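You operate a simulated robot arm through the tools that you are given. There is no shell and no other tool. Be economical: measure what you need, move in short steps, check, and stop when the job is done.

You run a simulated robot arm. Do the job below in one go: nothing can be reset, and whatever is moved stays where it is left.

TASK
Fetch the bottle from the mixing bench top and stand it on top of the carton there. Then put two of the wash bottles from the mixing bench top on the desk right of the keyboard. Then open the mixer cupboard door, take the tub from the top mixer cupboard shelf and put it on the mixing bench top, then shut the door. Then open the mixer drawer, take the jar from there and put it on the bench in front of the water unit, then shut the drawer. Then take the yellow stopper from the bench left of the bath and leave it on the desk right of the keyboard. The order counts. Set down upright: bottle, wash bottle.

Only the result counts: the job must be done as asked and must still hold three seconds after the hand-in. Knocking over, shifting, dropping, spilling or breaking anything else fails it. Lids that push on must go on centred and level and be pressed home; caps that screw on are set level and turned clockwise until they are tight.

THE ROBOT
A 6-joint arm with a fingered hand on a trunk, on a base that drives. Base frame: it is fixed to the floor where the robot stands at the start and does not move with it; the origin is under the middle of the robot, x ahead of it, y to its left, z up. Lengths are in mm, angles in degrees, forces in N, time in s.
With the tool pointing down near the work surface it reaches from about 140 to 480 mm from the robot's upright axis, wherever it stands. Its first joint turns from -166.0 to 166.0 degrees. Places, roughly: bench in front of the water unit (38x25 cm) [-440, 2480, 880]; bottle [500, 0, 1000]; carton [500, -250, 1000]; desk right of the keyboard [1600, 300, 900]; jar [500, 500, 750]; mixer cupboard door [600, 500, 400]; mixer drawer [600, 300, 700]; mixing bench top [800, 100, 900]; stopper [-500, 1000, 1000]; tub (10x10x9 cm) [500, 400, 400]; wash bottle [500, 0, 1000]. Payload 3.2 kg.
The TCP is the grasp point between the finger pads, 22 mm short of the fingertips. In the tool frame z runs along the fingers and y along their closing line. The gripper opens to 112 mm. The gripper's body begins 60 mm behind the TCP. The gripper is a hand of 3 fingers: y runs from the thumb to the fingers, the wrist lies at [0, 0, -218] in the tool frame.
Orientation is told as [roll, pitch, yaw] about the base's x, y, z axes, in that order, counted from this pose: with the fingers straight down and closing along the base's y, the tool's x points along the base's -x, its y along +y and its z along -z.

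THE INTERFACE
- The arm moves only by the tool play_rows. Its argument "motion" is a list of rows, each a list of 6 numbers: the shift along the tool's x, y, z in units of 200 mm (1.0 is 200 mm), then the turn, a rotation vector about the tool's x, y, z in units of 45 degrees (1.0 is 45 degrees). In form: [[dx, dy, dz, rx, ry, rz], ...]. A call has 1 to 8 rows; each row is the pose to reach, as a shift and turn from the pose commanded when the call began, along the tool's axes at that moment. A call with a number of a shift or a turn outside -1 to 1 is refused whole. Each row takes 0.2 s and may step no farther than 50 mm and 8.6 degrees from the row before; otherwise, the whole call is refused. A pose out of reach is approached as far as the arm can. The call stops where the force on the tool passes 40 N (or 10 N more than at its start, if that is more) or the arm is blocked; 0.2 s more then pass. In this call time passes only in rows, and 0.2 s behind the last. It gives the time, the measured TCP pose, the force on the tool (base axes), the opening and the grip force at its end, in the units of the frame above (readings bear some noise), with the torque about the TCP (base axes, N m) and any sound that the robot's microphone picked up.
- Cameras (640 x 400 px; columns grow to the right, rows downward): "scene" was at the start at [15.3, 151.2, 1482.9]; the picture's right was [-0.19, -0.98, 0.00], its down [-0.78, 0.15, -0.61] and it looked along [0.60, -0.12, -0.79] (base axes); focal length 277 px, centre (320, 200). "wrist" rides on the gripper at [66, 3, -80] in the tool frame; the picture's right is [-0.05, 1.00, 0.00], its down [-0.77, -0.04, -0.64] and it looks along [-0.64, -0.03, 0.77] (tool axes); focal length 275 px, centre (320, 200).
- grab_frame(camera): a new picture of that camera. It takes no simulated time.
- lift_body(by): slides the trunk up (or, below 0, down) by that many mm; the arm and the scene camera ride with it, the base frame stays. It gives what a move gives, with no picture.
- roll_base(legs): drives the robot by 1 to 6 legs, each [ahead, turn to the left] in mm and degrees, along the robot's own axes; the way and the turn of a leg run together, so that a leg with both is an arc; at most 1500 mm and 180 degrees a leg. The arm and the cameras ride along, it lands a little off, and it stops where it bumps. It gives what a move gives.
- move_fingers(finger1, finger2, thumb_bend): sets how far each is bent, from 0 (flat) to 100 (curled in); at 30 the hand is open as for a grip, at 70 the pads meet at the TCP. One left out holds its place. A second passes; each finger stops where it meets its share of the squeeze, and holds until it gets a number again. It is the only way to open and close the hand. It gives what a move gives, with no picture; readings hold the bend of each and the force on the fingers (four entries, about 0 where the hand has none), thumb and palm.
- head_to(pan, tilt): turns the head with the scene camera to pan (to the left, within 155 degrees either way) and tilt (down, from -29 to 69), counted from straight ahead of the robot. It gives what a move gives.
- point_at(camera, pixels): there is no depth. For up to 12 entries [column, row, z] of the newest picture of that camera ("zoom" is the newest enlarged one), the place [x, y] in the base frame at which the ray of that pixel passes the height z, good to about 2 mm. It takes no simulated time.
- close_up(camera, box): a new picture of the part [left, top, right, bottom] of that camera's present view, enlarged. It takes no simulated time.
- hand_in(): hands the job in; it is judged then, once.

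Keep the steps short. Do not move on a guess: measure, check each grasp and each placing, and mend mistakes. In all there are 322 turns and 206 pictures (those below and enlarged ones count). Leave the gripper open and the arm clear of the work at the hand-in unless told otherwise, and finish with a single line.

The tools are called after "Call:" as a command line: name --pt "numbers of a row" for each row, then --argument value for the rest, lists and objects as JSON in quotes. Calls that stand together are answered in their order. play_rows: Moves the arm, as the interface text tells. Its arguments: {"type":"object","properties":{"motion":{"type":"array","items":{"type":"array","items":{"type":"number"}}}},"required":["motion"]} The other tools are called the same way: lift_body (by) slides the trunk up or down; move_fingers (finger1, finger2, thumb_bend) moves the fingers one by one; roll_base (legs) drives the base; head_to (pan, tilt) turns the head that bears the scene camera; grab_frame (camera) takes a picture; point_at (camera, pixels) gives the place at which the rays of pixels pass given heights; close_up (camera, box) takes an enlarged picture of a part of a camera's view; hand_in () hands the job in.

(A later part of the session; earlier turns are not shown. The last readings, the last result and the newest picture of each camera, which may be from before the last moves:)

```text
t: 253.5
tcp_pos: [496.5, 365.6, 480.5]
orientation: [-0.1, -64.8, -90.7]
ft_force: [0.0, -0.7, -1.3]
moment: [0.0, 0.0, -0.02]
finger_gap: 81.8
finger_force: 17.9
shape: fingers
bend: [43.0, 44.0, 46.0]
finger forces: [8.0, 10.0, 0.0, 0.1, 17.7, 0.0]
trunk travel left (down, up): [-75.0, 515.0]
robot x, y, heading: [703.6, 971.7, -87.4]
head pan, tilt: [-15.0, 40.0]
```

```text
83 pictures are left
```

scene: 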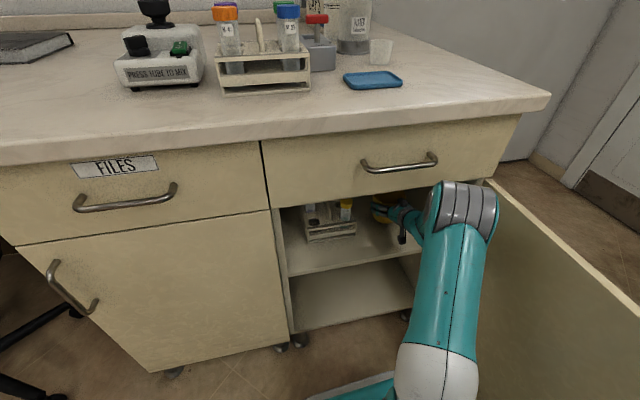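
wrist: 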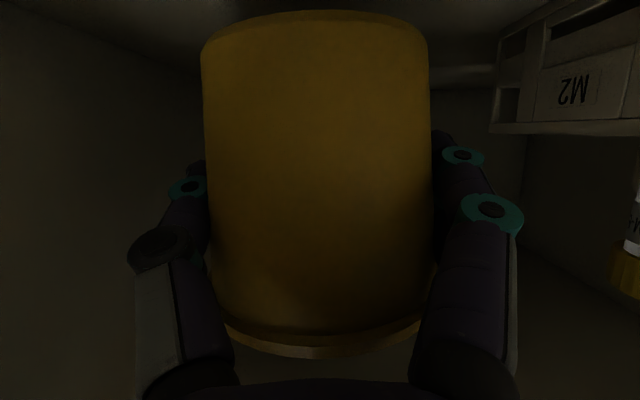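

Tub held. Back straight out 330 mm.

Call:
roll_base --legs '[[-330, 0]]'

Call:
lift_body --by 350

Call:
lift_body --by 163

Call:
head_to --pan -5 --tilt 50

Call:
grab_frame --camera "scene"

```text
t: 255.7
tcp_pos: [481.7, 694.6, 479.8]
orientation: [0.1, -64.7, -90.6]
ft_force: [-1.1, -0.5, -1.1]
moment: [0.04, 0.0, 0.01]
finger_gap: 81.8
finger_force: 18.2
shape: fingers
bend: [43.0, 44.0, 46.0]
finger forces: [8.0, 10.0, 0.1, 0.1, 17.6, 0.0]
trunk travel left (down, up): [-75.0, 515.0]
robot x, y, heading: [686.4, 1299.5, -87.8]
head pan, tilt: [-15.0, 40.0]
```

```text
t: 259.1
tcp_pos: [483.0, 695.1, 831.9]
orientation: [0.0, -64.7, -90.8]
ft_force: [0.7, 0.4, -0.7]
moment: [0.01, -0.02, 0.01]
finger_gap: 81.5
finger_force: 18.3
shape: fingers
bend: [43.0, 44.0, 46.0]
finger forces: [8.0, 10.0, 0.0, 0.1, 17.7, 0.0]
trunk travel left (down, up): [-425.0, 165.0]
robot x, y, heading: [691.0, 1298.0, -87.8]
head pan, tilt: [-15.0, 40.0]
```

```text
t: 261.0
tcp_pos: [483.2, 693.8, 993.9]
orientation: [0.0, -64.8, -90.7]
ft_force: [0.5, 0.2, -0.4]
moment: [0.01, -0.01, 0.01]
finger_gap: 81.4
finger_force: 18.2
shape: fingers
bend: [43.0, 44.0, 46.0]
finger forces: [7.8, 10.0, 0.0, 0.0, 17.8, 0.0]
trunk travel left (down, up): [-588.0, 2.0]
robot x, y, heading: [692.4, 1299.1, -87.6]
head pan, tilt: [-15.0, 40.0]
```

```text
t: 261.7
tcp_pos: [482.7, 695.2, 994.0]
orientation: [-0.1, -64.8, -90.7]
ft_force: [-0.3, 0.4, -1.1]
moment: [0.01, 0.02, -0.03]
finger_gap: 81.9
finger_force: 16.9
shape: fingers
bend: [43.0, 44.0, 46.0]
finger forces: [8.0, 10.0, 0.0, 0.0, 17.7, 0.0]
trunk travel left (down, up): [-588.0, 2.0]
robot x, y, heading: [690.6, 1296.5, -87.7]
head pan, tilt: [-5.0, 50.0]
```

```text
82 pictures are left
```

scene: 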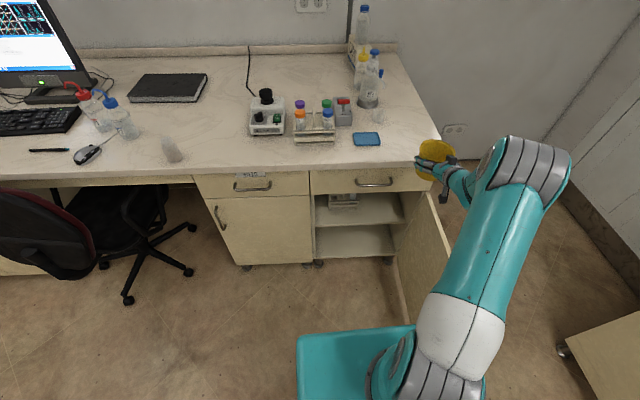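

Call:
close_up --camera "scene" --box '[300, 80, 480, 210]'

```text
3.08 times, centred on (390, 145) of scene
```

zoom: 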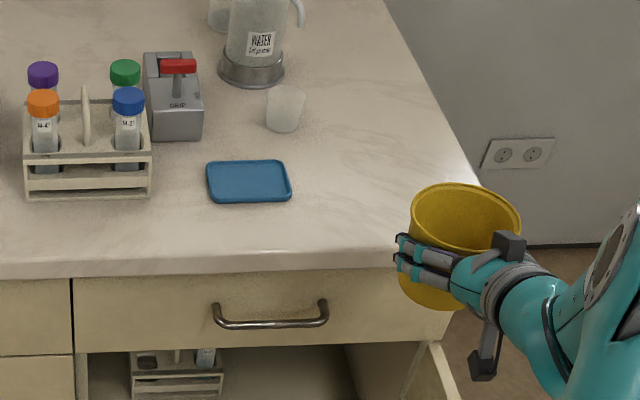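

Call:
point_at --camera "zoom" --pixels '[[0, 262, 900], [300, 250, 900], [478, 185, 900], [440, 100, 900], [292, 198, 905], [285, 130, 900], [212, 200, 905], [250, 87, 900]]'

```text
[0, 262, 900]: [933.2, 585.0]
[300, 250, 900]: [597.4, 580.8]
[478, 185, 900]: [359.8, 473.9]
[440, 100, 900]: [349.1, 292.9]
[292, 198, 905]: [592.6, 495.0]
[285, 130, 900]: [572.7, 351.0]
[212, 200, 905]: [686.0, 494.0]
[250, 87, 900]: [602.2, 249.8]
```

Target tub spot ≈(468, 426), free between bench edge and blue tray. Shift −25 mm lateral and drive forward 268.

Call:
play_rows --pt "0 -0.125 0 0 0 0"

Call:
roll_base --legs '[[268, 0]]'

Call:
grab_frame --camera "scene"

Call:
grab_frame --camera "wrist"

```text
t: 262.1
tcp_pos: [456.8, 695.2, 994.5]
orientation: [0.0, -64.8, -90.8]
ft_force: [0.3, -0.1, -0.6]
moment: [-0.07, 0.05, 0.0]
finger_gap: 81.8
finger_force: 18.0
shape: fingers
bend: [43.0, 44.0, 46.0]
finger forces: [8.0, 10.0, 0.0, 0.1, 17.8, 0.0]
trunk travel left (down, up): [-588.0, 2.0]
robot x, y, heading: [688.6, 1299.8, -87.6]
head pan, tilt: [-5.0, 50.0]
```

```text
t: 264.0
tcp_pos: [471.1, 428.0, 993.8]
orientation: [0.0, -64.8, -90.5]
ft_force: [-0.3, -0.3, -1.1]
moment: [0.0, 0.02, -0.03]
finger_gap: 81.7
finger_force: 17.9
shape: fingers
bend: [43.0, 44.0, 46.0]
finger forces: [7.9, 10.0, 0.0, 0.0, 17.7, 0.0]
trunk travel left (down, up): [-588.0, 2.0]
robot x, y, heading: [703.0, 1034.8, -87.5]
head pan, tilt: [-5.0, 50.0]
```

```text
80 pictures are left
```

scene: 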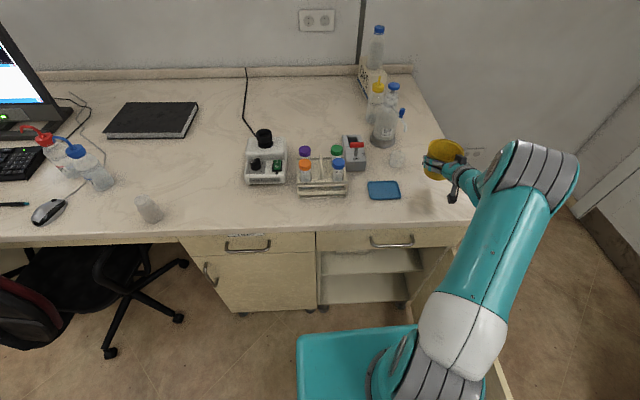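

```text
79 pictures are left
```

wrist: 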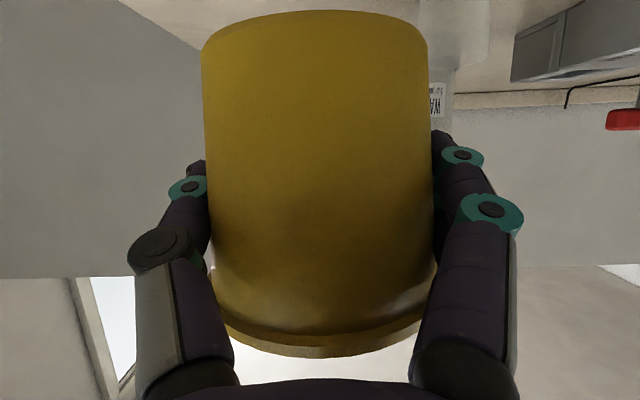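

Lower by the trunk 36 mm, then finely.

Call:
lift_body --by -34

Call:
lift_body --by -5

Call:
grab_frame --camera "scene"

```text
t: 264.8
tcp_pos: [471.0, 429.6, 960.4]
orientation: [0.0, -64.9, -90.5]
ft_force: [0.6, 0.5, -0.3]
moment: [-0.02, 0.0, -0.02]
finger_gap: 81.5
finger_force: 17.8
shape: fingers
bend: [43.0, 44.0, 46.0]
finger forces: [8.0, 10.0, 0.1, 0.0, 17.7, 0.0]
trunk travel left (down, up): [-554.0, 36.0]
robot x, y, heading: [702.1, 1037.4, -87.3]
head pan, tilt: [-5.0, 50.0]
```

```text
t: 265.3
tcp_pos: [471.8, 428.5, 955.2]
orientation: [0.0, -64.7, -90.5]
ft_force: [0.1, -0.4, -0.3]
moment: [0.03, -0.01, 0.04]
finger_gap: 81.8
finger_force: 17.8
shape: fingers
bend: [43.0, 44.0, 46.0]
finger forces: [8.0, 10.0, 0.1, 0.1, 17.7, 0.0]
trunk travel left (down, up): [-549.0, 41.0]
robot x, y, heading: [701.1, 1035.3, -87.4]
head pan, tilt: [-5.0, 50.0]
```

```text
78 pictures are left
```

scene: 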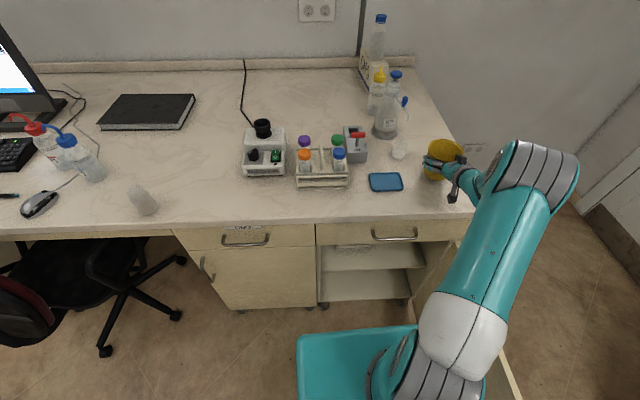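

Call:
lift_body --by -2

Call:
lift_body --by -1.5

Call:
close_up --camera "scene" --box '[360, 110, 520, 230]'

```text
t: 265.8
tcp_pos: [472.1, 427.9, 953.9]
orientation: [0.0, -64.8, -90.4]
ft_force: [0.2, 0.5, -0.2]
moment: [0.07, -0.02, 0.02]
finger_gap: 81.9
finger_force: 18.2
shape: fingers
bend: [43.0, 44.0, 46.0]
finger forces: [8.0, 10.0, 0.0, 0.1, 17.7, 0.1]
trunk travel left (down, up): [-547.0, 43.0]
robot x, y, heading: [703.2, 1034.7, -87.5]
head pan, tilt: [-5.0, 50.0]
```

```text
t: 266.3
tcp_pos: [472.8, 429.5, 950.6]
orientation: [0.0, -64.7, -90.4]
ft_force: [0.3, -0.1, -0.7]
moment: [-0.01, -0.01, 0.0]
finger_gap: 81.4
finger_force: 18.0
shape: fingers
bend: [43.0, 44.0, 46.0]
finger forces: [7.9, 10.0, 0.0, 0.0, 17.7, 0.0]
trunk travel left (down, up): [-546.0, 44.0]
robot x, y, heading: [699.9, 1033.2, -87.6]
head pan, tilt: [-5.0, 50.0]
```

```text
3.33 times, centred on (440, 170) of scene
```

zoom: 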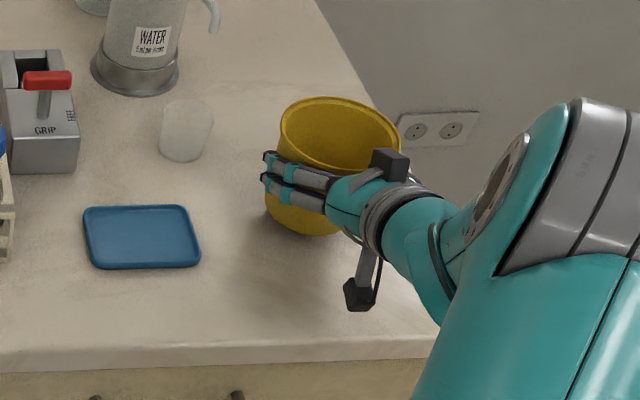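

Call:
lift_body --by -2.5

Call:
lift_body --by -2.5

```text
t: 266.8
tcp_pos: [472.8, 427.5, 949.3]
orientation: [0.0, -64.9, -90.5]
ft_force: [-0.2, -0.8, 0.7]
moment: [0.03, -0.03, 0.01]
finger_gap: 81.7
finger_force: 17.6
shape: fingers
bend: [43.0, 44.0, 46.0]
finger forces: [8.0, 10.0, 0.1, 0.0, 17.7, 0.0]
trunk travel left (down, up): [-543.0, 47.0]
robot x, y, heading: [703.2, 1033.6, -87.5]
head pan, tilt: [-5.0, 50.0]
```

```text
t: 267.4
tcp_pos: [472.2, 428.0, 946.8]
orientation: [0.0, -64.8, -90.5]
ft_force: [0.5, -1.0, -1.4]
moment: [0.03, -0.03, 0.01]
finger_gap: 81.9
finger_force: 17.5
shape: fingers
bend: [43.0, 44.0, 46.0]
finger forces: [7.9, 10.0, 0.0, 0.1, 17.7, 0.0]
trunk travel left (down, up): [-541.0, 49.0]
robot x, y, heading: [699.6, 1036.4, -87.7]
head pan, tilt: [-5.0, 50.0]
```

Call:
lift_body --by -2.5

Call:
lift_body --by -2.5

Call:
close_up --camera "scene" --box '[400, 130, 500, 210]'

```text
t: 267.9
tcp_pos: [471.9, 428.8, 944.9]
orientation: [0.0, -64.8, -90.5]
ft_force: [-0.4, 0.2, -0.7]
moment: [0.05, -0.03, -0.01]
finger_gap: 81.6
finger_force: 17.9
shape: fingers
bend: [43.0, 44.0, 46.0]
finger forces: [7.9, 10.0, 0.0, 0.0, 17.6, 0.0]
trunk travel left (down, up): [-538.0, 52.0]
robot x, y, heading: [700.7, 1032.5, -87.6]
head pan, tilt: [-5.0, 50.0]
```

```text
t: 268.4
tcp_pos: [470.9, 429.2, 942.6]
orientation: [-0.1, -64.8, -90.4]
ft_force: [0.0, -0.9, -0.9]
moment: [-0.03, 0.0, -0.02]
finger_gap: 81.5
finger_force: 18.0
shape: fingers
bend: [43.0, 44.0, 46.0]
finger forces: [8.0, 9.9, 0.1, 0.0, 17.7, 0.0]
trunk travel left (down, up): [-536.0, 54.0]
robot x, y, heading: [704.0, 1034.9, -87.3]
head pan, tilt: [-5.0, 50.0]
```

```text
5.00 times, centred on (450, 170) of scene
```

zoom: 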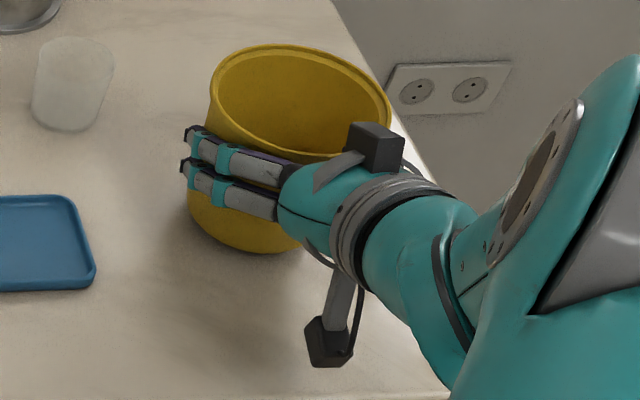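

Call:
lift_body --by -2

Call:
lift_body --by -2

Call:
grab_frame --camera "wrist"

```text
t: 268.9
tcp_pos: [471.6, 428.9, 941.0]
orientation: [-0.1, -64.9, -90.5]
ft_force: [-0.5, 0.2, -1.3]
moment: [0.0, 0.03, 0.0]
finger_gap: 81.5
finger_force: 17.6
shape: fingers
bend: [43.0, 44.0, 46.0]
finger forces: [8.0, 10.0, 0.0, 0.1, 17.7, 0.0]
trunk travel left (down, up): [-534.0, 56.0]
robot x, y, heading: [703.7, 1033.8, -87.4]
head pan, tilt: [-5.0, 50.0]
```

```text
t: 269.4
tcp_pos: [470.9, 428.6, 938.9]
orientation: [0.0, -64.8, -90.6]
ft_force: [0.3, 0.0, -0.2]
moment: [0.01, -0.02, 0.04]
finger_gap: 81.5
finger_force: 17.9
shape: fingers
bend: [43.0, 44.0, 46.0]
finger forces: [8.1, 10.0, 0.0, 0.0, 17.7, 0.0]
trunk travel left (down, up): [-532.0, 58.0]
robot x, y, heading: [698.2, 1030.8, -87.3]
head pan, tilt: [-5.0, 50.0]
```

```text
75 pictures are left
```

wrist: 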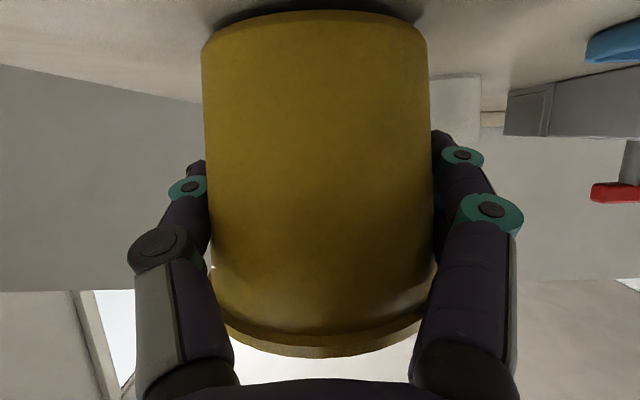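

Call:
lift_body --by -2

Call:
lift_body --by -2

Call:
lift_body --by -2

```text
t: 270.0
tcp_pos: [471.5, 429.6, 936.8]
orientation: [0.0, -64.8, -90.4]
ft_force: [0.4, 0.1, -1.2]
moment: [0.01, -0.01, -0.01]
finger_gap: 81.6
finger_force: 17.7
shape: fingers
bend: [43.0, 44.0, 46.0]
finger forces: [7.9, 10.1, 0.1, 0.0, 17.7, 0.0]
trunk travel left (down, up): [-530.0, 60.0]
robot x, y, heading: [700.9, 1032.9, -87.4]
head pan, tilt: [-5.0, 50.0]
```

```text
t: 270.5
tcp_pos: [471.5, 428.9, 935.1]
orientation: [0.1, -64.8, -90.5]
ft_force: [0.3, 0.0, -0.8]
moment: [0.03, -0.01, -0.01]
finger_gap: 81.8
finger_force: 18.0
shape: fingers
bend: [43.0, 44.0, 46.0]
finger forces: [8.0, 10.0, 0.1, 0.0, 17.7, 0.0]
trunk travel left (down, up): [-528.0, 62.0]
robot x, y, heading: [700.7, 1034.6, -87.4]
head pan, tilt: [-5.0, 50.0]
```

```text
t: 271.0
tcp_pos: [471.5, 428.0, 933.0]
orientation: [-0.1, -64.9, -90.4]
ft_force: [-0.4, -0.8, 5.4]
moment: [-0.03, -0.04, 0.01]
finger_gap: 81.7
finger_force: 17.2
shape: fingers
bend: [43.0, 44.0, 46.0]
finger forces: [7.9, 9.7, 0.1, 0.1, 17.3, 0.0]
trunk travel left (down, up): [-526.0, 64.0]
robot x, y, heading: [696.8, 1032.8, -87.7]
head pan, tilt: [-5.0, 50.0]
```

Contact (5.4 N) at z 933. Release by opening.

Call:
move_fingers --finger1 25 --finger2 25 --thumb_bend 25

Call:
grab_frame --camera "wrist"

Call:
close_up --camera "scene" --box '[380, 110, 500, 210]'

```text
t: 272.0
tcp_pos: [471.3, 429.7, 931.7]
orientation: [0.1, -64.8, -90.4]
ft_force: [0.3, -0.6, -0.2]
moment: [-0.02, -0.01, 0.04]
finger_gap: 119.9
finger_force: 0.1
shape: fingers
bend: [25.0, 25.0, 25.0]
finger forces: [0.1, 0.1, 0.0, 0.0, 0.0, 0.1]
trunk travel left (down, up): [-526.0, 64.0]
robot x, y, heading: [704.6, 1034.2, -87.5]
head pan, tilt: [-5.0, 50.0]
```

```text
74 pictures are left
```

wrist: 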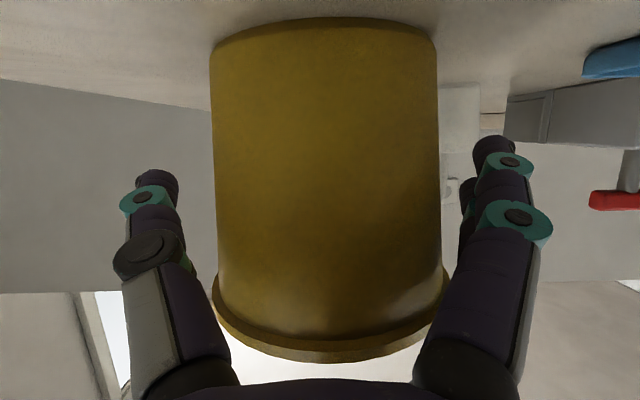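

```text
4.00 times, centred on (440, 160) of scene
```

zoom: 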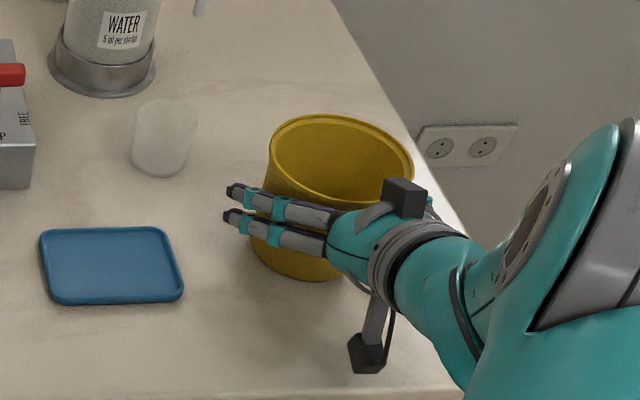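

Tub is standing on the bench. Back straight out.

Call:
roll_base --legs '[[-265, 0]]'

Call:
grab_frame --camera "scene"

```text
t: 273.9
tcp_pos: [458.0, 695.1, 932.4]
orientation: [0.0, -64.8, -90.7]
ft_force: [0.7, -0.2, -0.2]
moment: [0.0, 0.03, -0.02]
finger_gap: 120.3
finger_force: 0.0
shape: fingers
bend: [25.0, 25.0, 25.0]
finger forces: [0.0, 0.1, 0.0, 0.0, 0.0, 0.0]
trunk travel left (down, up): [-526.0, 64.0]
robot x, y, heading: [691.3, 1296.7, -87.9]
head pan, tilt: [-5.0, 50.0]
```

```text
72 pictures are left
```

scene: 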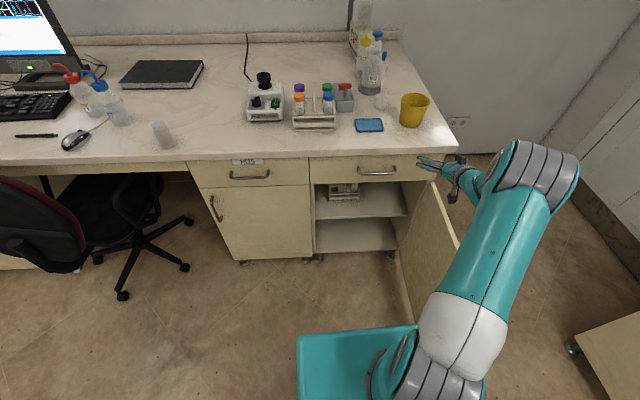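

Tub placed. Now retract the arm a bit and move the robot toward the outer side of the door to push it shut.

Call:
play_rows --pt "0.015 0.07 -0.15 0 0.074 0" --pt "0.03 0.14 -0.3 0 0.148 0" --pt "0.045 0.21 -0.45 0 0.222 0" --pt "0.06 0.28 -0.6 0 0.296 0" --pt "0.075 0.35 -0.75 0 0.37 0" --pt "0.09 0.415 -0.906 0 0.444 0"

Call:
move_fingers --finger1 70 --finger2 70 --thumb_bend 70

Call:
roll_base --legs '[[-155, 0], [0, -92], [205, 0], [0, 90]]'

Call:
head_to --pan -5 --tilt 50

Call:
grab_frame --camera "scene"

```text
t: 275.3
tcp_pos: [542.7, 865.1, 992.6]
orientation: [0.0, -44.8, -90.8]
ft_force: [-0.1, -0.8, -0.6]
moment: [0.01, 0.0, -0.01]
finger_gap: 120.2
finger_force: 0.1
shape: fingers
bend: [25.0, 25.0, 25.0]
finger forces: [0.0, 0.1, 0.0, 0.0, 0.0, 0.1]
trunk travel left (down, up): [-526.0, 64.0]
robot x, y, heading: [689.8, 1300.1, -87.4]
head pan, tilt: [-5.0, 50.0]
```

```text
t: 276.3
tcp_pos: [541.0, 864.6, 993.8]
orientation: [0.0, -44.9, -90.7]
ft_force: [-0.2, 0.3, 0.1]
moment: [0.05, -0.01, -0.03]
finger_gap: 2.8
finger_force: 0.0
shape: fingers
bend: [70.0, 70.0, 70.0]
finger forces: [0.1, 0.1, 0.0, 0.0, 0.0, 0.1]
trunk travel left (down, up): [-526.0, 64.0]
robot x, y, heading: [687.4, 1298.6, -87.6]
head pan, tilt: [-5.0, 50.0]
```

```text
t: 286.6
tcp_pos: [307.3, 1030.8, 994.8]
orientation: [0.0, -44.8, -93.3]
ft_force: [0.7, 0.2, -0.5]
moment: [0.0, 0.03, 0.0]
finger_gap: 2.5
finger_force: 0.1
shape: fingers
bend: [70.0, 70.0, 70.0]
finger forces: [0.0, 0.1, 0.1, 0.0, 0.0, 0.0]
trunk travel left (down, up): [-526.0, 64.0]
robot x, y, heading: [477.1, 1457.4, -90.6]
head pan, tilt: [-5.0, 50.0]
```

```text
t: 287.2
tcp_pos: [308.1, 1029.7, 993.3]
orientation: [0.0, -44.8, -93.4]
ft_force: [0.8, 0.4, -0.2]
moment: [-0.03, 0.03, -0.03]
finger_gap: 2.7
finger_force: 0.0
shape: fingers
bend: [70.0, 70.0, 70.0]
finger forces: [0.0, 0.0, 0.0, 0.0, 0.0, 0.0]
trunk travel left (down, up): [-526.0, 64.0]
robot x, y, heading: [474.5, 1460.7, -90.3]
head pan, tilt: [-5.0, 50.0]
```

```text
71 pictures are left
```

scene: 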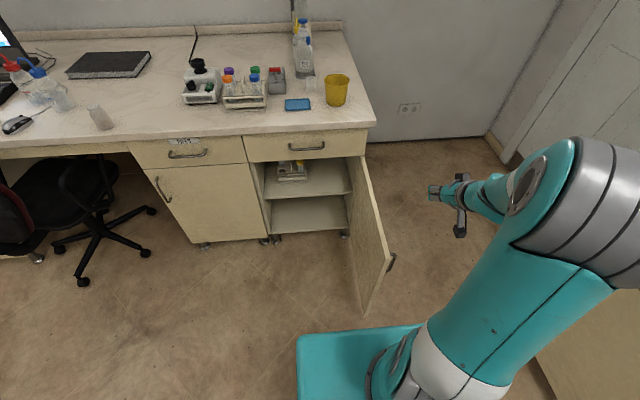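

Call:
point_at --camera "scene" --pixels '[[388, 262, 690], [362, 160, 690], [365, 310, 80], [393, 262, 600]]'

Call:
lift_body --by -390

Call:
grab_frame --camera "scene"

```text
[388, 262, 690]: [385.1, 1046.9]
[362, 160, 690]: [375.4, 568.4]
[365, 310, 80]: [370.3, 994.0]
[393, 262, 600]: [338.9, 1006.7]
```

```text
t: 291.0
tcp_pos: [305.9, 1030.3, 604.8]
orientation: [0.0, -44.8, -93.5]
ft_force: [0.7, -0.3, 0.3]
moment: [-0.01, 0.0, 0.04]
finger_gap: 2.8
finger_force: 0.0
shape: fingers
bend: [70.0, 70.0, 70.0]
finger forces: [0.0, 0.1, 0.1, 0.0, 0.1, 0.0]
trunk travel left (down, up): [-136.0, 454.0]
robot x, y, heading: [479.1, 1454.4, -90.6]
head pan, tilt: [-5.0, 50.0]
```

```text
70 pictures are left
```

scene: 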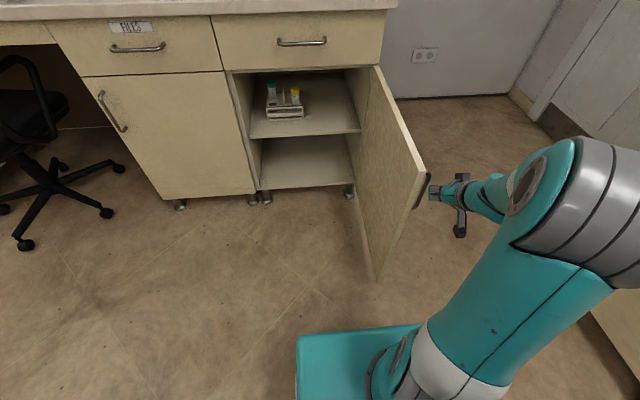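

Fist is outside the door near the handle. Push it in +x along its arc.

Call:
play_rows --pt "-0.03 0.1 0.03 0 0 0" --pt "-0.06 0.22 0.06 0 0 0" --pt "-0.08 0.36 0.08 0 0 0" --pt "-0.1 0.5 0.1 0 0 0" --pt "-0.12 0.64 0.12 0 0 0" --pt "-0.15 0.78 0.15 0 0 0" --pt "-0.18 0.9 0.18 0 0 0" --pt "-0.21 1 0.21 0 0 0"

Call:
grab_frame --camera "scene"

```text
t: 291.6
tcp_pos: [348.3, 1017.5, 601.7]
orientation: [0.1, -44.3, -93.8]
ft_force: [0.4, 25.1, 3.8]
moment: [-0.21, -0.07, 0.39]
finger_gap: 3.4
finger_force: 12.6
shape: fingers
bend: [70.0, 73.0, 70.0]
finger forces: [0.0, 24.6, 0.1, 0.1, 0.0, 0.1]
trunk travel left (down, up): [-136.0, 454.0]
robot x, y, heading: [476.3, 1459.6, -90.5]
head pan, tilt: [-5.0, 50.0]
stopped in row 3: the force on the tool passed its limit at 47 N (the readings are from after the stop); the commanded pose is now the measured one
```

```text
69 pictures are left
```

scene: 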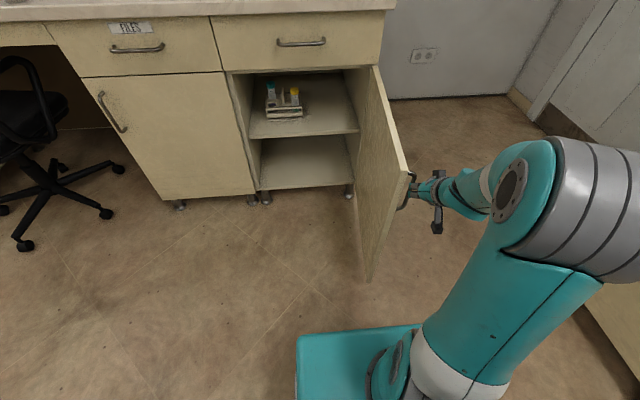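

Fingertips met the side of the handle. Go around: back off −x, forward past the handle, then push.

Call:
play_rows --pt "0.05 -0.2 -0.05 0 0 0" --pt "0.0 -0.32 0 0 0 0" --pt "-0.15 -0.36 0.15 0 0 0" --pt "-0.3 -0.36 0.3 0 0 0" --pt "-0.4 -0.36 0.4 0 0 0"

Call:
play_rows --pt "0 0.12 0 0 0 0" --pt "0 0.24 0 0 0 0" --pt "0 0.36 0 0 0 0" --pt "0 0.48 0 0 0 0" --pt "0 0.6 0 0 0 0" --pt "-0.02 0.72 0.02 0 0 0" --pt "-0.04 0.84 0.04 0 0 0" --pt "-0.06 0.96 0.06 0 0 0"

Call:
grab_frame --camera "scene"

```text
t: 292.8
tcp_pos: [270.2, 905.5, 601.5]
orientation: [0.1, -44.5, -93.6]
ft_force: [-0.2, 0.0, 0.2]
moment: [0.02, 0.0, -0.02]
finger_gap: 2.9
finger_force: 0.1
shape: fingers
bend: [70.0, 70.0, 70.0]
finger forces: [0.1, 0.0, 0.0, 0.1, 0.0, 0.0]
trunk travel left (down, up): [-136.0, 454.0]
robot x, y, heading: [472.8, 1461.0, -90.3]
head pan, tilt: [-5.0, 50.0]
```

```text
t: 294.6
tcp_pos: [449.4, 879.9, 596.5]
orientation: [0.8, -44.6, -93.6]
ft_force: [0.7, -0.8, 0.5]
moment: [0.01, 0.01, 0.03]
finger_gap: 2.8
finger_force: 0.1
shape: fingers
bend: [70.0, 70.0, 70.0]
finger forces: [0.0, 0.1, 0.2, 0.1, 0.0, 0.1]
out of reach, approached as far as the arm can: row 7, 8
trunk travel left (down, up): [-136.0, 454.0]
robot x, y, heading: [478.5, 1457.8, -90.4]
head pan, tilt: [-5.0, 50.0]
```

```text
68 pictures are left
```

scene: 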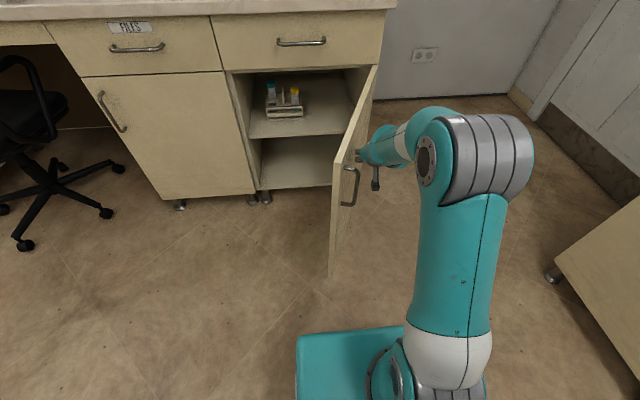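

Door now ~70°. Turn the robot left 14° to sweep the hand further, then drive forward to push it shut.

Call:
roll_base --legs '[[0, 14]]'

Call:
grab_frame --camera "scene"

```text
t: 295.9
tcp_pos: [588.8, 889.8, 596.1]
orientation: [0.7, -44.7, -79.7]
ft_force: [-0.1, -0.1, -0.3]
moment: [0.01, 0.0, 0.0]
finger_gap: 2.4
finger_force: 0.1
shape: fingers
bend: [70.0, 70.0, 70.0]
finger forces: [0.1, 0.0, 0.0, 0.0, 0.0, 0.0]
trunk travel left (down, up): [-136.0, 454.0]
robot x, y, heading: [475.9, 1457.3, -76.6]
head pan, tilt: [-5.0, 50.0]
```

```text
67 pictures are left
```

scene: 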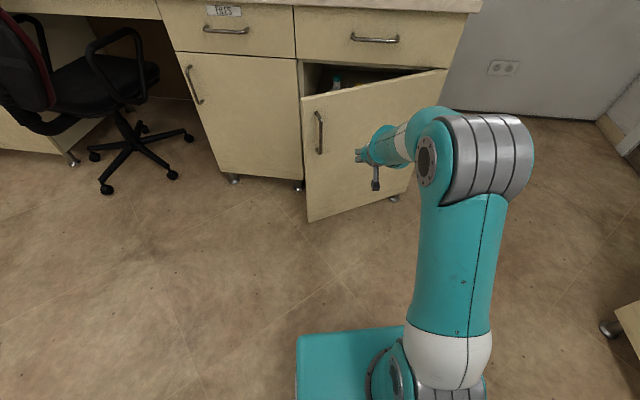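

Door is at ~25° now. Drive forward to press it shut.

Call:
roll_base --legs '[[230, 0]]'

Call:
roll_base --legs '[[60, 0]]'

Call:
grab_frame --camera "scene"

```text
t: 297.6
tcp_pos: [642.1, 660.6, 596.4]
orientation: [0.8, -44.5, -79.8]
ft_force: [0.5, -1.0, -0.5]
moment: [0.01, -0.01, -0.01]
finger_gap: 2.4
finger_force: 0.0
shape: fingers
bend: [70.0, 70.0, 70.0]
finger forces: [0.1, 0.0, 0.0, 0.0, 0.0, 0.1]
trunk travel left (down, up): [-136.0, 454.0]
robot x, y, heading: [533.1, 1229.0, -76.5]
head pan, tilt: [-5.0, 50.0]
```

```text
t: 298.6
tcp_pos: [657.7, 602.2, 596.2]
orientation: [0.8, -44.6, -79.7]
ft_force: [0.2, -0.4, 0.4]
moment: [0.03, 0.01, -0.02]
finger_gap: 2.5
finger_force: 0.0
shape: fingers
bend: [70.0, 70.0, 70.0]
finger forces: [0.0, 0.0, 0.1, 0.0, 0.1, 0.0]
trunk travel left (down, up): [-136.0, 454.0]
robot x, y, heading: [545.5, 1168.8, -76.6]
head pan, tilt: [-5.0, 50.0]
```

```text
66 pictures are left
```

scene: 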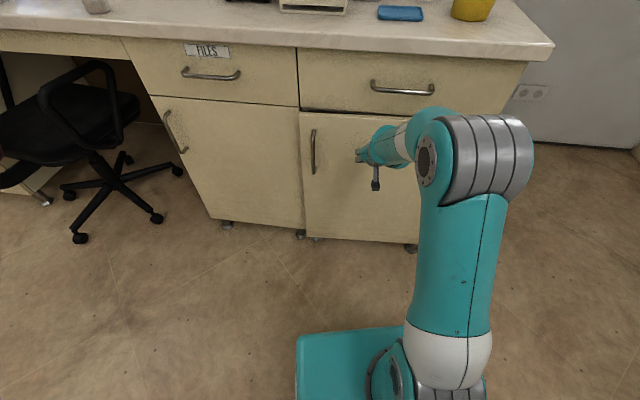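

Looks shut; press it home gently with the arm.

Call:
play_rows --pt "-0.07 0 0.07 0 0 0" --pt "-0.12 0 0.12 0 0 0" --pt "-0.15 0 0.15 0 0 0" --pt "-0.17 0 0.17 0 0 0" --pt "-0.19 0 0.19 0 0 0" --pt "-0.21 0 0.21 0 0 0"

Call:
close_up --camera "scene" --box '[200, 60, 560, 260]'

```text
t: 299.7
tcp_pos: [663.3, 560.7, 591.2]
orientation: [1.2, -44.0, -79.0]
ft_force: [1.3, 20.9, 2.8]
moment: [0.03, -0.03, 0.19]
finger_gap: 2.5
finger_force: 10.0
shape: fingers
bend: [70.0, 74.0, 70.0]
finger forces: [0.1, 20.9, 0.1, 0.1, 0.0, 0.1]
out of reach, approached as far as the arm can: row 4, 5
trunk travel left (down, up): [-136.0, 454.0]
robot x, y, heading: [545.4, 1170.0, -76.3]
head pan, tilt: [-5.0, 50.0]
stopped in row 5: the force on the tool passed its limit at 46 N (the readings are from after the stop); the commanded pose is now the measured one
```

```text
1.78 times, centred on (380, 160) of scene
```

zoom: 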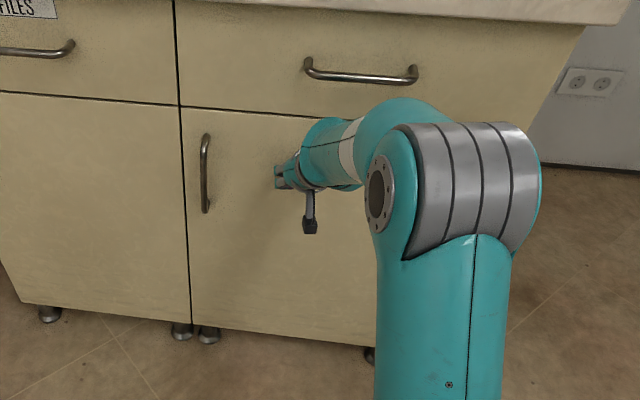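

Door is shut (finger presses on it at 21 N, no more travel). Next the drawer: back off and face it squarely.

Call:
roll_base --legs '[[-100, 0], [0, -13.6]]'

Call:
lift_body --by 130

Call:
play_rows --pt "-0.06 0 0 0 -0.17 0" --pt "-0.12 0 0 0 -0.34 0" --pt "-0.18 0 0 0 -0.51 0" --pt "-0.2 0 0 0 -0.68 0" --pt "-0.2 0 0 0 -0.85 0" --pt "-0.2 0 0 0 -1 0"

Call:
grab_frame --camera "scene"

```text
t: 301.7
tcp_pos: [492.2, 643.6, 590.1]
orientation: [1.4, -44.0, -92.9]
ft_force: [-0.3, -0.1, 0.1]
moment: [0.02, 0.02, -0.01]
finger_gap: 2.1
finger_force: 0.0
shape: fingers
bend: [70.0, 70.0, 70.0]
finger forces: [0.1, 0.0, 0.1, 0.0, 0.0, 0.0]
trunk travel left (down, up): [-136.0, 454.0]
robot x, y, heading: [520.5, 1268.7, -90.3]
head pan, tilt: [-5.0, 50.0]
```

```text
t: 303.2
tcp_pos: [492.4, 644.6, 720.6]
orientation: [1.4, -44.1, -92.9]
ft_force: [0.2, 0.9, 0.1]
moment: [-0.01, 0.01, -0.01]
finger_gap: 2.3
finger_force: 0.0
shape: fingers
bend: [70.0, 70.0, 70.0]
finger forces: [0.0, 0.1, 0.0, 0.1, 0.0, 0.0]
trunk travel left (down, up): [-266.0, 324.0]
robot x, y, heading: [523.9, 1269.4, -90.4]
head pan, tilt: [-5.0, 50.0]
```

```text
t: 304.3
tcp_pos: [549.9, 590.7, 777.5]
orientation: [-0.6, -71.2, -94.0]
ft_force: [-5.0, 15.3, -1.7]
moment: [0.07, 0.07, -0.06]
finger_gap: 0.0
finger_force: 15.5
shape: fingers
bend: [73.0, 73.0, 70.0]
finger forces: [17.1, 11.0, 0.0, 0.0, 3.5, 0.0]
out of reach, approached as far as the arm can: row 1, 2, 3, 4, 5
trunk travel left (down, up): [-266.0, 324.0]
robot x, y, heading: [520.5, 1266.2, -90.3]
head pan, tilt: [-5.0, 50.0]
stopped in row 5: the force on the tool passed its limit at 54 N (the readings are from after the stop); the commanded pose is now the measured one
```

```text
64 pictures are left
```

scene: 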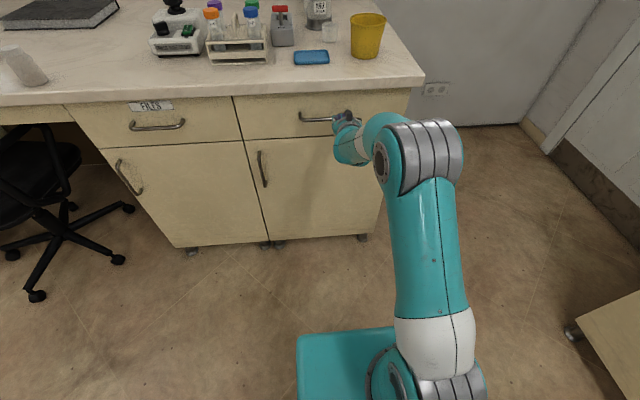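

The hand drifted into the handle because of reach limits. Back off 130 mm and complete the tilt farther out.

Call:
roll_base --legs '[[-130, 0]]'

Call:
play_rows --pt "0 0 0 0 -0.15 0" --pt "0 0 0 0 -0.3 0" --pt "0 0 0 0 -0.42 0"

Call:
grab_frame --camera "scene"

```text
t: 305.6
tcp_pos: [551.6, 719.8, 777.2]
orientation: [-0.6, -71.3, -93.9]
ft_force: [0.0, 1.0, 0.6]
moment: [-0.03, 0.01, 0.01]
finger_gap: 2.3
finger_force: 0.1
shape: fingers
bend: [70.0, 70.0, 70.0]
finger forces: [0.1, 0.0, 0.0, 0.0, 0.0, 0.1]
trunk travel left (down, up): [-266.0, 324.0]
robot x, y, heading: [520.6, 1396.5, -89.9]
head pan, tilt: [-5.0, 50.0]
```

```text
t: 306.4
tcp_pos: [607.3, 694.6, 812.0]
orientation: [-9.4, -88.7, -87.4]
ft_force: [-0.1, 0.2, -0.4]
moment: [-0.02, 0.02, -0.03]
finger_gap: 2.2
finger_force: 0.0
shape: fingers
bend: [70.0, 70.0, 70.0]
finger forces: [0.0, 0.0, 0.1, 0.0, 0.0, 0.0]
out of reach, approached as far as the arm can: row 1, 2, 3
trunk travel left (down, up): [-266.0, 324.0]
robot x, y, heading: [519.4, 1397.9, -90.0]
head pan, tilt: [-5.0, 50.0]
```

```text
63 pictures are left
```

scene: 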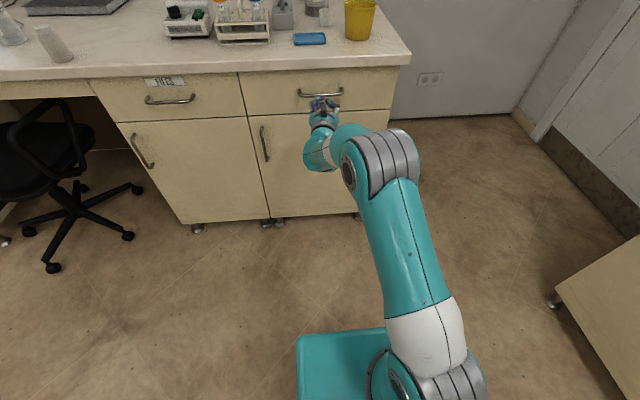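

Hand is horizontal now at (607, 695, 812). Roll it 90° so the fingers close vertically on the horizontal bar.

Call:
play_rows --pt "-0.175 0.28 0.125 0 0 0" --pt "-0.175 0.28 0.125 0 0 0.18" --pt "-0.175 0.28 0.125 0 0 0.36" --pt "-0.175 0.28 0.125 0 0 0.54" --pt "-0.175 0.28 0.125 0 0 0.72" --pt "-0.175 0.28 0.125 0 0 0.9" --pt "-0.175 0.28 0.125 0 0 1"

Call:
play_rows --pt "0 0 0 0 0 0.18" --pt "0 0 0 0 0 0.36" --pt "0 0 0 0 0 0.54" --pt "0 0 0 0 0 0.72" --pt "0 0 0 0 0 0.9" --pt "0 0 0 0 0 1"

Call:
grab_frame --camera "scene"

Call:
grab_frame --camera "wrist"

```text
refused: row 1 steps farther than a row can; nothing moved
```

```text
t: 307.8
tcp_pos: [621.9, 682.9, 821.3]
orientation: [89.7, -45.1, 175.1]
ft_force: [0.6, 0.2, -0.9]
moment: [0.01, 0.0, 0.0]
finger_gap: 2.4
finger_force: 0.1
shape: fingers
bend: [70.0, 70.0, 70.0]
finger forces: [0.0, 0.1, 0.0, 0.1, 0.1, 0.0]
out of reach, approached as far as the arm can: row 1, 2, 3, 4, 5, 6
trunk travel left (down, up): [-266.0, 324.0]
robot x, y, heading: [523.0, 1398.1, -89.9]
head pan, tilt: [-5.0, 50.0]
```

```text
62 pictures are left
```

scene: 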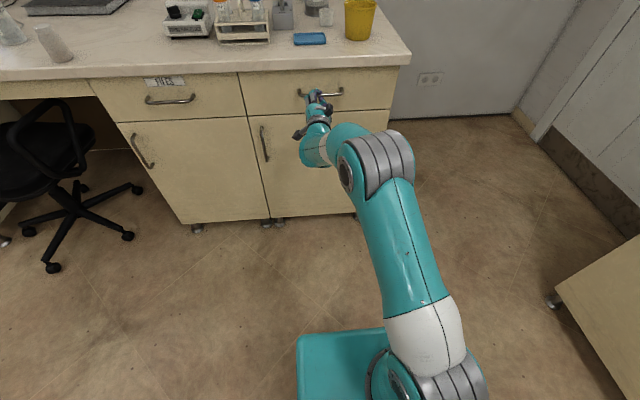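

```text
61 pictures are left
```

wrist: 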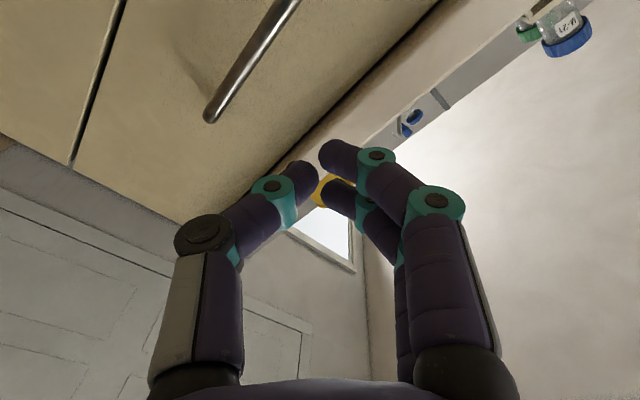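

Call:
play_rows --pt "0 0 0 0 0 0.18" --pt "0 0 0 0 0 0.36" --pt "0 0 0 0 0 0.54" --pt "0 0 0 0 0 0.72" --pt "0 0 0 0 0 0.9" --pt "0 0 0 0 0 1"

Call:
move_fingers --finger1 30 --finger2 30 --thumb_bend 30

Call:
grab_frame --camera "wrist"

Call:
close_up --camera "scene" --box '[220, 60, 420, 185]'

```text
t: 309.2
tcp_pos: [624.5, 682.5, 822.7]
orientation: [90.1, 0.0, 175.3]
ft_force: [0.4, 0.4, 0.3]
moment: [0.0, 0.03, -0.03]
finger_gap: 2.3
finger_force: 0.0
shape: fingers
bend: [70.0, 70.0, 70.0]
finger forces: [0.1, 0.0, 0.0, 0.0, 0.1, 0.0]
out of reach, approached as far as the arm can: row 1, 2, 3, 4, 5, 6
trunk travel left (down, up): [-266.0, 324.0]
robot x, y, heading: [522.6, 1396.5, -90.1]
head pan, tilt: [-5.0, 50.0]
```

```text
t: 310.2
tcp_pos: [625.0, 681.5, 821.9]
orientation: [90.1, -0.1, 175.2]
ft_force: [0.1, -0.5, 0.5]
moment: [0.01, -0.04, 0.01]
finger_gap: 111.4
finger_force: 0.1
shape: fingers
bend: [30.0, 30.0, 30.0]
finger forces: [0.0, 0.0, 0.1, 0.0, 0.1, 0.1]
trunk travel left (down, up): [-266.0, 324.0]
robot x, y, heading: [523.0, 1396.8, -90.1]
head pan, tilt: [-5.0, 50.0]
```

```text
60 pictures are left
```

wrist: 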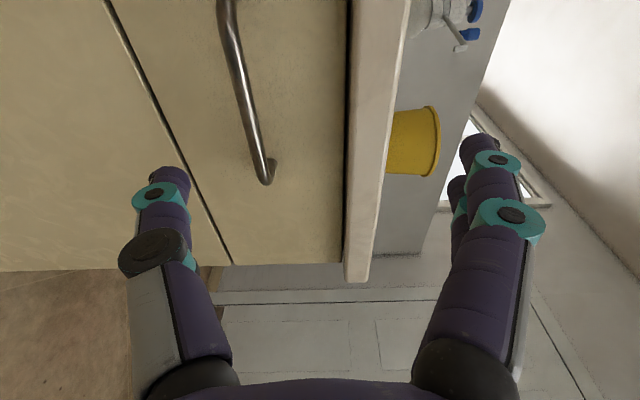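

```text
3.20 times, centred on (320, 122) of scene
```

zoom: 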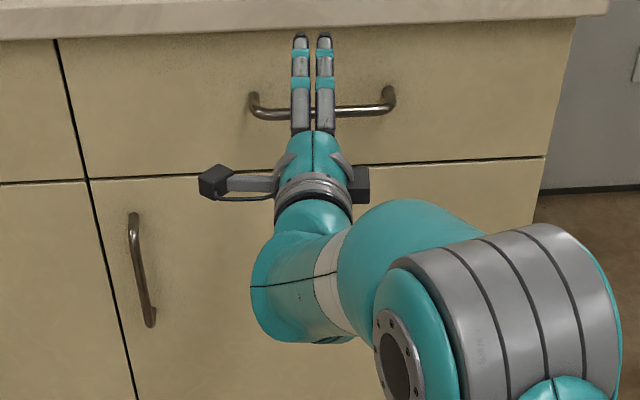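

The bar (wrist col ~250) is below the finger centre: bar z≈776. Lower 46 mm, and drive forward 85 mm.

Call:
lift_body --by -46

Call:
roll_base --legs '[[85, 0]]'

Call:
grab_frame --camera "wrist"

```text
t: 311.1
tcp_pos: [625.0, 681.8, 777.0]
orientation: [90.0, -0.2, 175.2]
ft_force: [0.4, -0.4, 0.4]
moment: [-0.02, 0.05, 0.0]
finger_gap: 111.1
finger_force: 0.0
shape: fingers
bend: [30.0, 30.0, 30.0]
finger forces: [0.1, 0.0, 0.0, 0.0, 0.0, 0.0]
trunk travel left (down, up): [-220.0, 370.0]
robot x, y, heading: [526.4, 1401.2, -89.9]
head pan, tilt: [-5.0, 50.0]
```

```text
t: 312.1
tcp_pos: [622.2, 599.1, 777.4]
orientation: [89.9, -0.2, 175.1]
ft_force: [0.1, 0.6, -0.3]
moment: [0.01, -0.03, 0.01]
finger_gap: 111.0
finger_force: 0.0
shape: fingers
bend: [30.0, 30.0, 30.0]
finger forces: [0.0, 0.0, 0.0, 0.0, 0.0, 0.0]
trunk travel left (down, up): [-220.0, 370.0]
robot x, y, heading: [523.8, 1317.8, -89.8]
head pan, tilt: [-5.0, 50.0]
```

```text
58 pictures are left
```

wrist: 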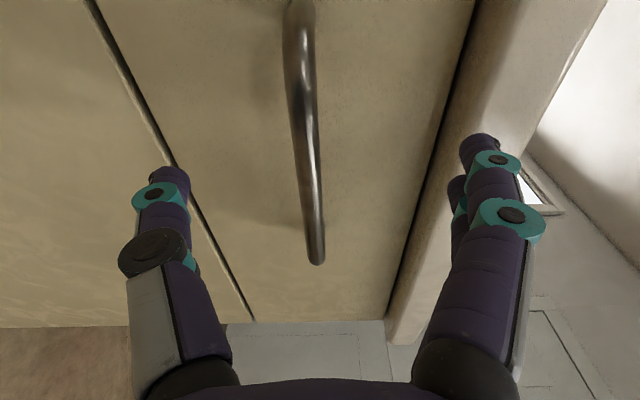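

Bar centred between fingers. Forward 20 mm more and close.

Call:
roll_base --legs '[[20, 0]]'

Call:
move_fingers --finger1 73 --finger2 73 --thumb_bend 73

Call:
grab_frame --camera "wrist"

```text
t: 312.9
tcp_pos: [623.3, 578.7, 776.9]
orientation: [90.1, -0.2, 175.0]
ft_force: [1.2, -0.6, -0.3]
moment: [-0.01, 0.01, -0.02]
finger_gap: 111.1
finger_force: 0.6
shape: fingers
bend: [30.0, 30.0, 30.0]
finger forces: [0.3, 0.3, 0.1, 0.0, 0.0, 0.1]
trunk travel left (down, up): [-220.0, 370.0]
robot x, y, heading: [523.9, 1293.5, -90.2]
head pan, tilt: [-5.0, 50.0]
```

```text
t: 313.9
tcp_pos: [623.1, 577.8, 775.4]
orientation: [90.0, -0.3, 175.1]
ft_force: [-0.5, -2.5, -6.7]
moment: [-0.01, -0.02, 0.02]
finger_gap: 1.2
finger_force: 3.4
shape: fingers
bend: [73.0, 72.0, 69.0]
finger forces: [0.1, 0.6, 0.0, 0.0, 6.7, 0.0]
trunk travel left (down, up): [-220.0, 370.0]
robot x, y, heading: [522.2, 1295.2, -90.2]
head pan, tilt: [-5.0, 50.0]
```

```text
57 pictures are left
```

wrist: 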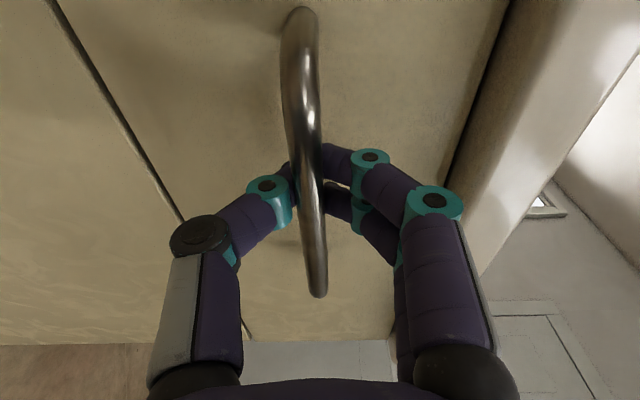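

Bar is hooked. Pull the drawer by driving back 120 mm, then look.

Call:
roll_base --legs '[[-130, 0]]'

Call:
grab_frame --camera "scene"

```text
t: 315.2
tcp_pos: [622.6, 706.8, 777.0]
orientation: [90.0, -0.2, 175.0]
ft_force: [0.3, -0.4, -5.3]
moment: [-0.03, 0.03, -0.01]
finger_gap: 0.2
finger_force: 2.4
shape: fingers
bend: [73.0, 73.0, 71.0]
finger forces: [0.0, 0.0, 0.0, 0.1, 4.5, 0.0]
trunk travel left (down, up): [-220.0, 370.0]
robot x, y, heading: [518.1, 1425.1, -90.2]
head pan, tilt: [-5.0, 50.0]
```

```text
56 pictures are left
```

scene: 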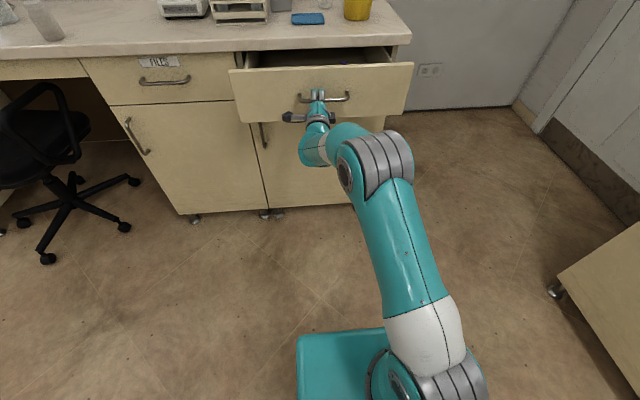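

Drawer opens nicely. Pull 130 mm more.

Call:
roll_base --legs '[[-130, 0]]'

Call:
head_to --pan -5 --tilt 50

Call:
close_up --camera "scene" --box '[180, 30, 460, 200]'

```text
t: 316.5
tcp_pos: [622.4, 836.1, 775.6]
orientation: [90.1, -0.2, 175.0]
ft_force: [-0.5, -0.8, -3.6]
moment: [-0.02, 0.0, 0.02]
finger_gap: 0.0
finger_force: 1.5
shape: fingers
bend: [73.0, 73.0, 71.0]
finger forces: [0.1, 0.1, 0.1, 0.0, 3.0, 0.0]
trunk travel left (down, up): [-220.0, 370.0]
robot x, y, heading: [522.6, 1552.6, -90.2]
head pan, tilt: [-5.0, 50.0]
```

```text
t: 317.1
tcp_pos: [622.2, 835.9, 775.8]
orientation: [90.0, -0.2, 174.9]
ft_force: [0.1, -0.8, -3.3]
moment: [-0.03, -0.01, -0.01]
finger_gap: 0.1
finger_force: 1.6
shape: fingers
bend: [73.0, 73.0, 71.0]
finger forces: [0.1, 0.0, 0.0, 0.1, 3.0, 0.0]
trunk travel left (down, up): [-220.0, 370.0]
robot x, y, heading: [520.7, 1553.6, -90.5]
head pan, tilt: [-5.0, 50.0]
```

```text
2.29 times, centred on (320, 115) of scene
```

zoom: 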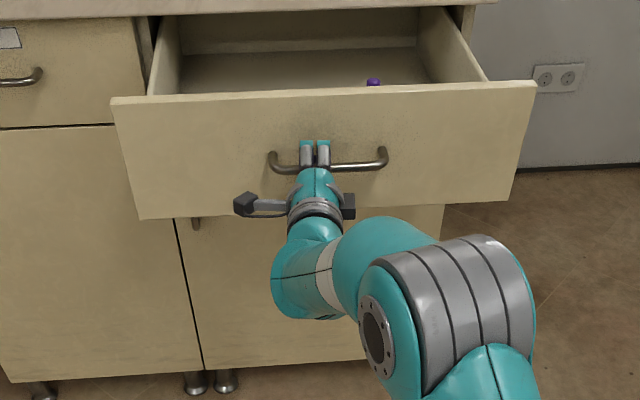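

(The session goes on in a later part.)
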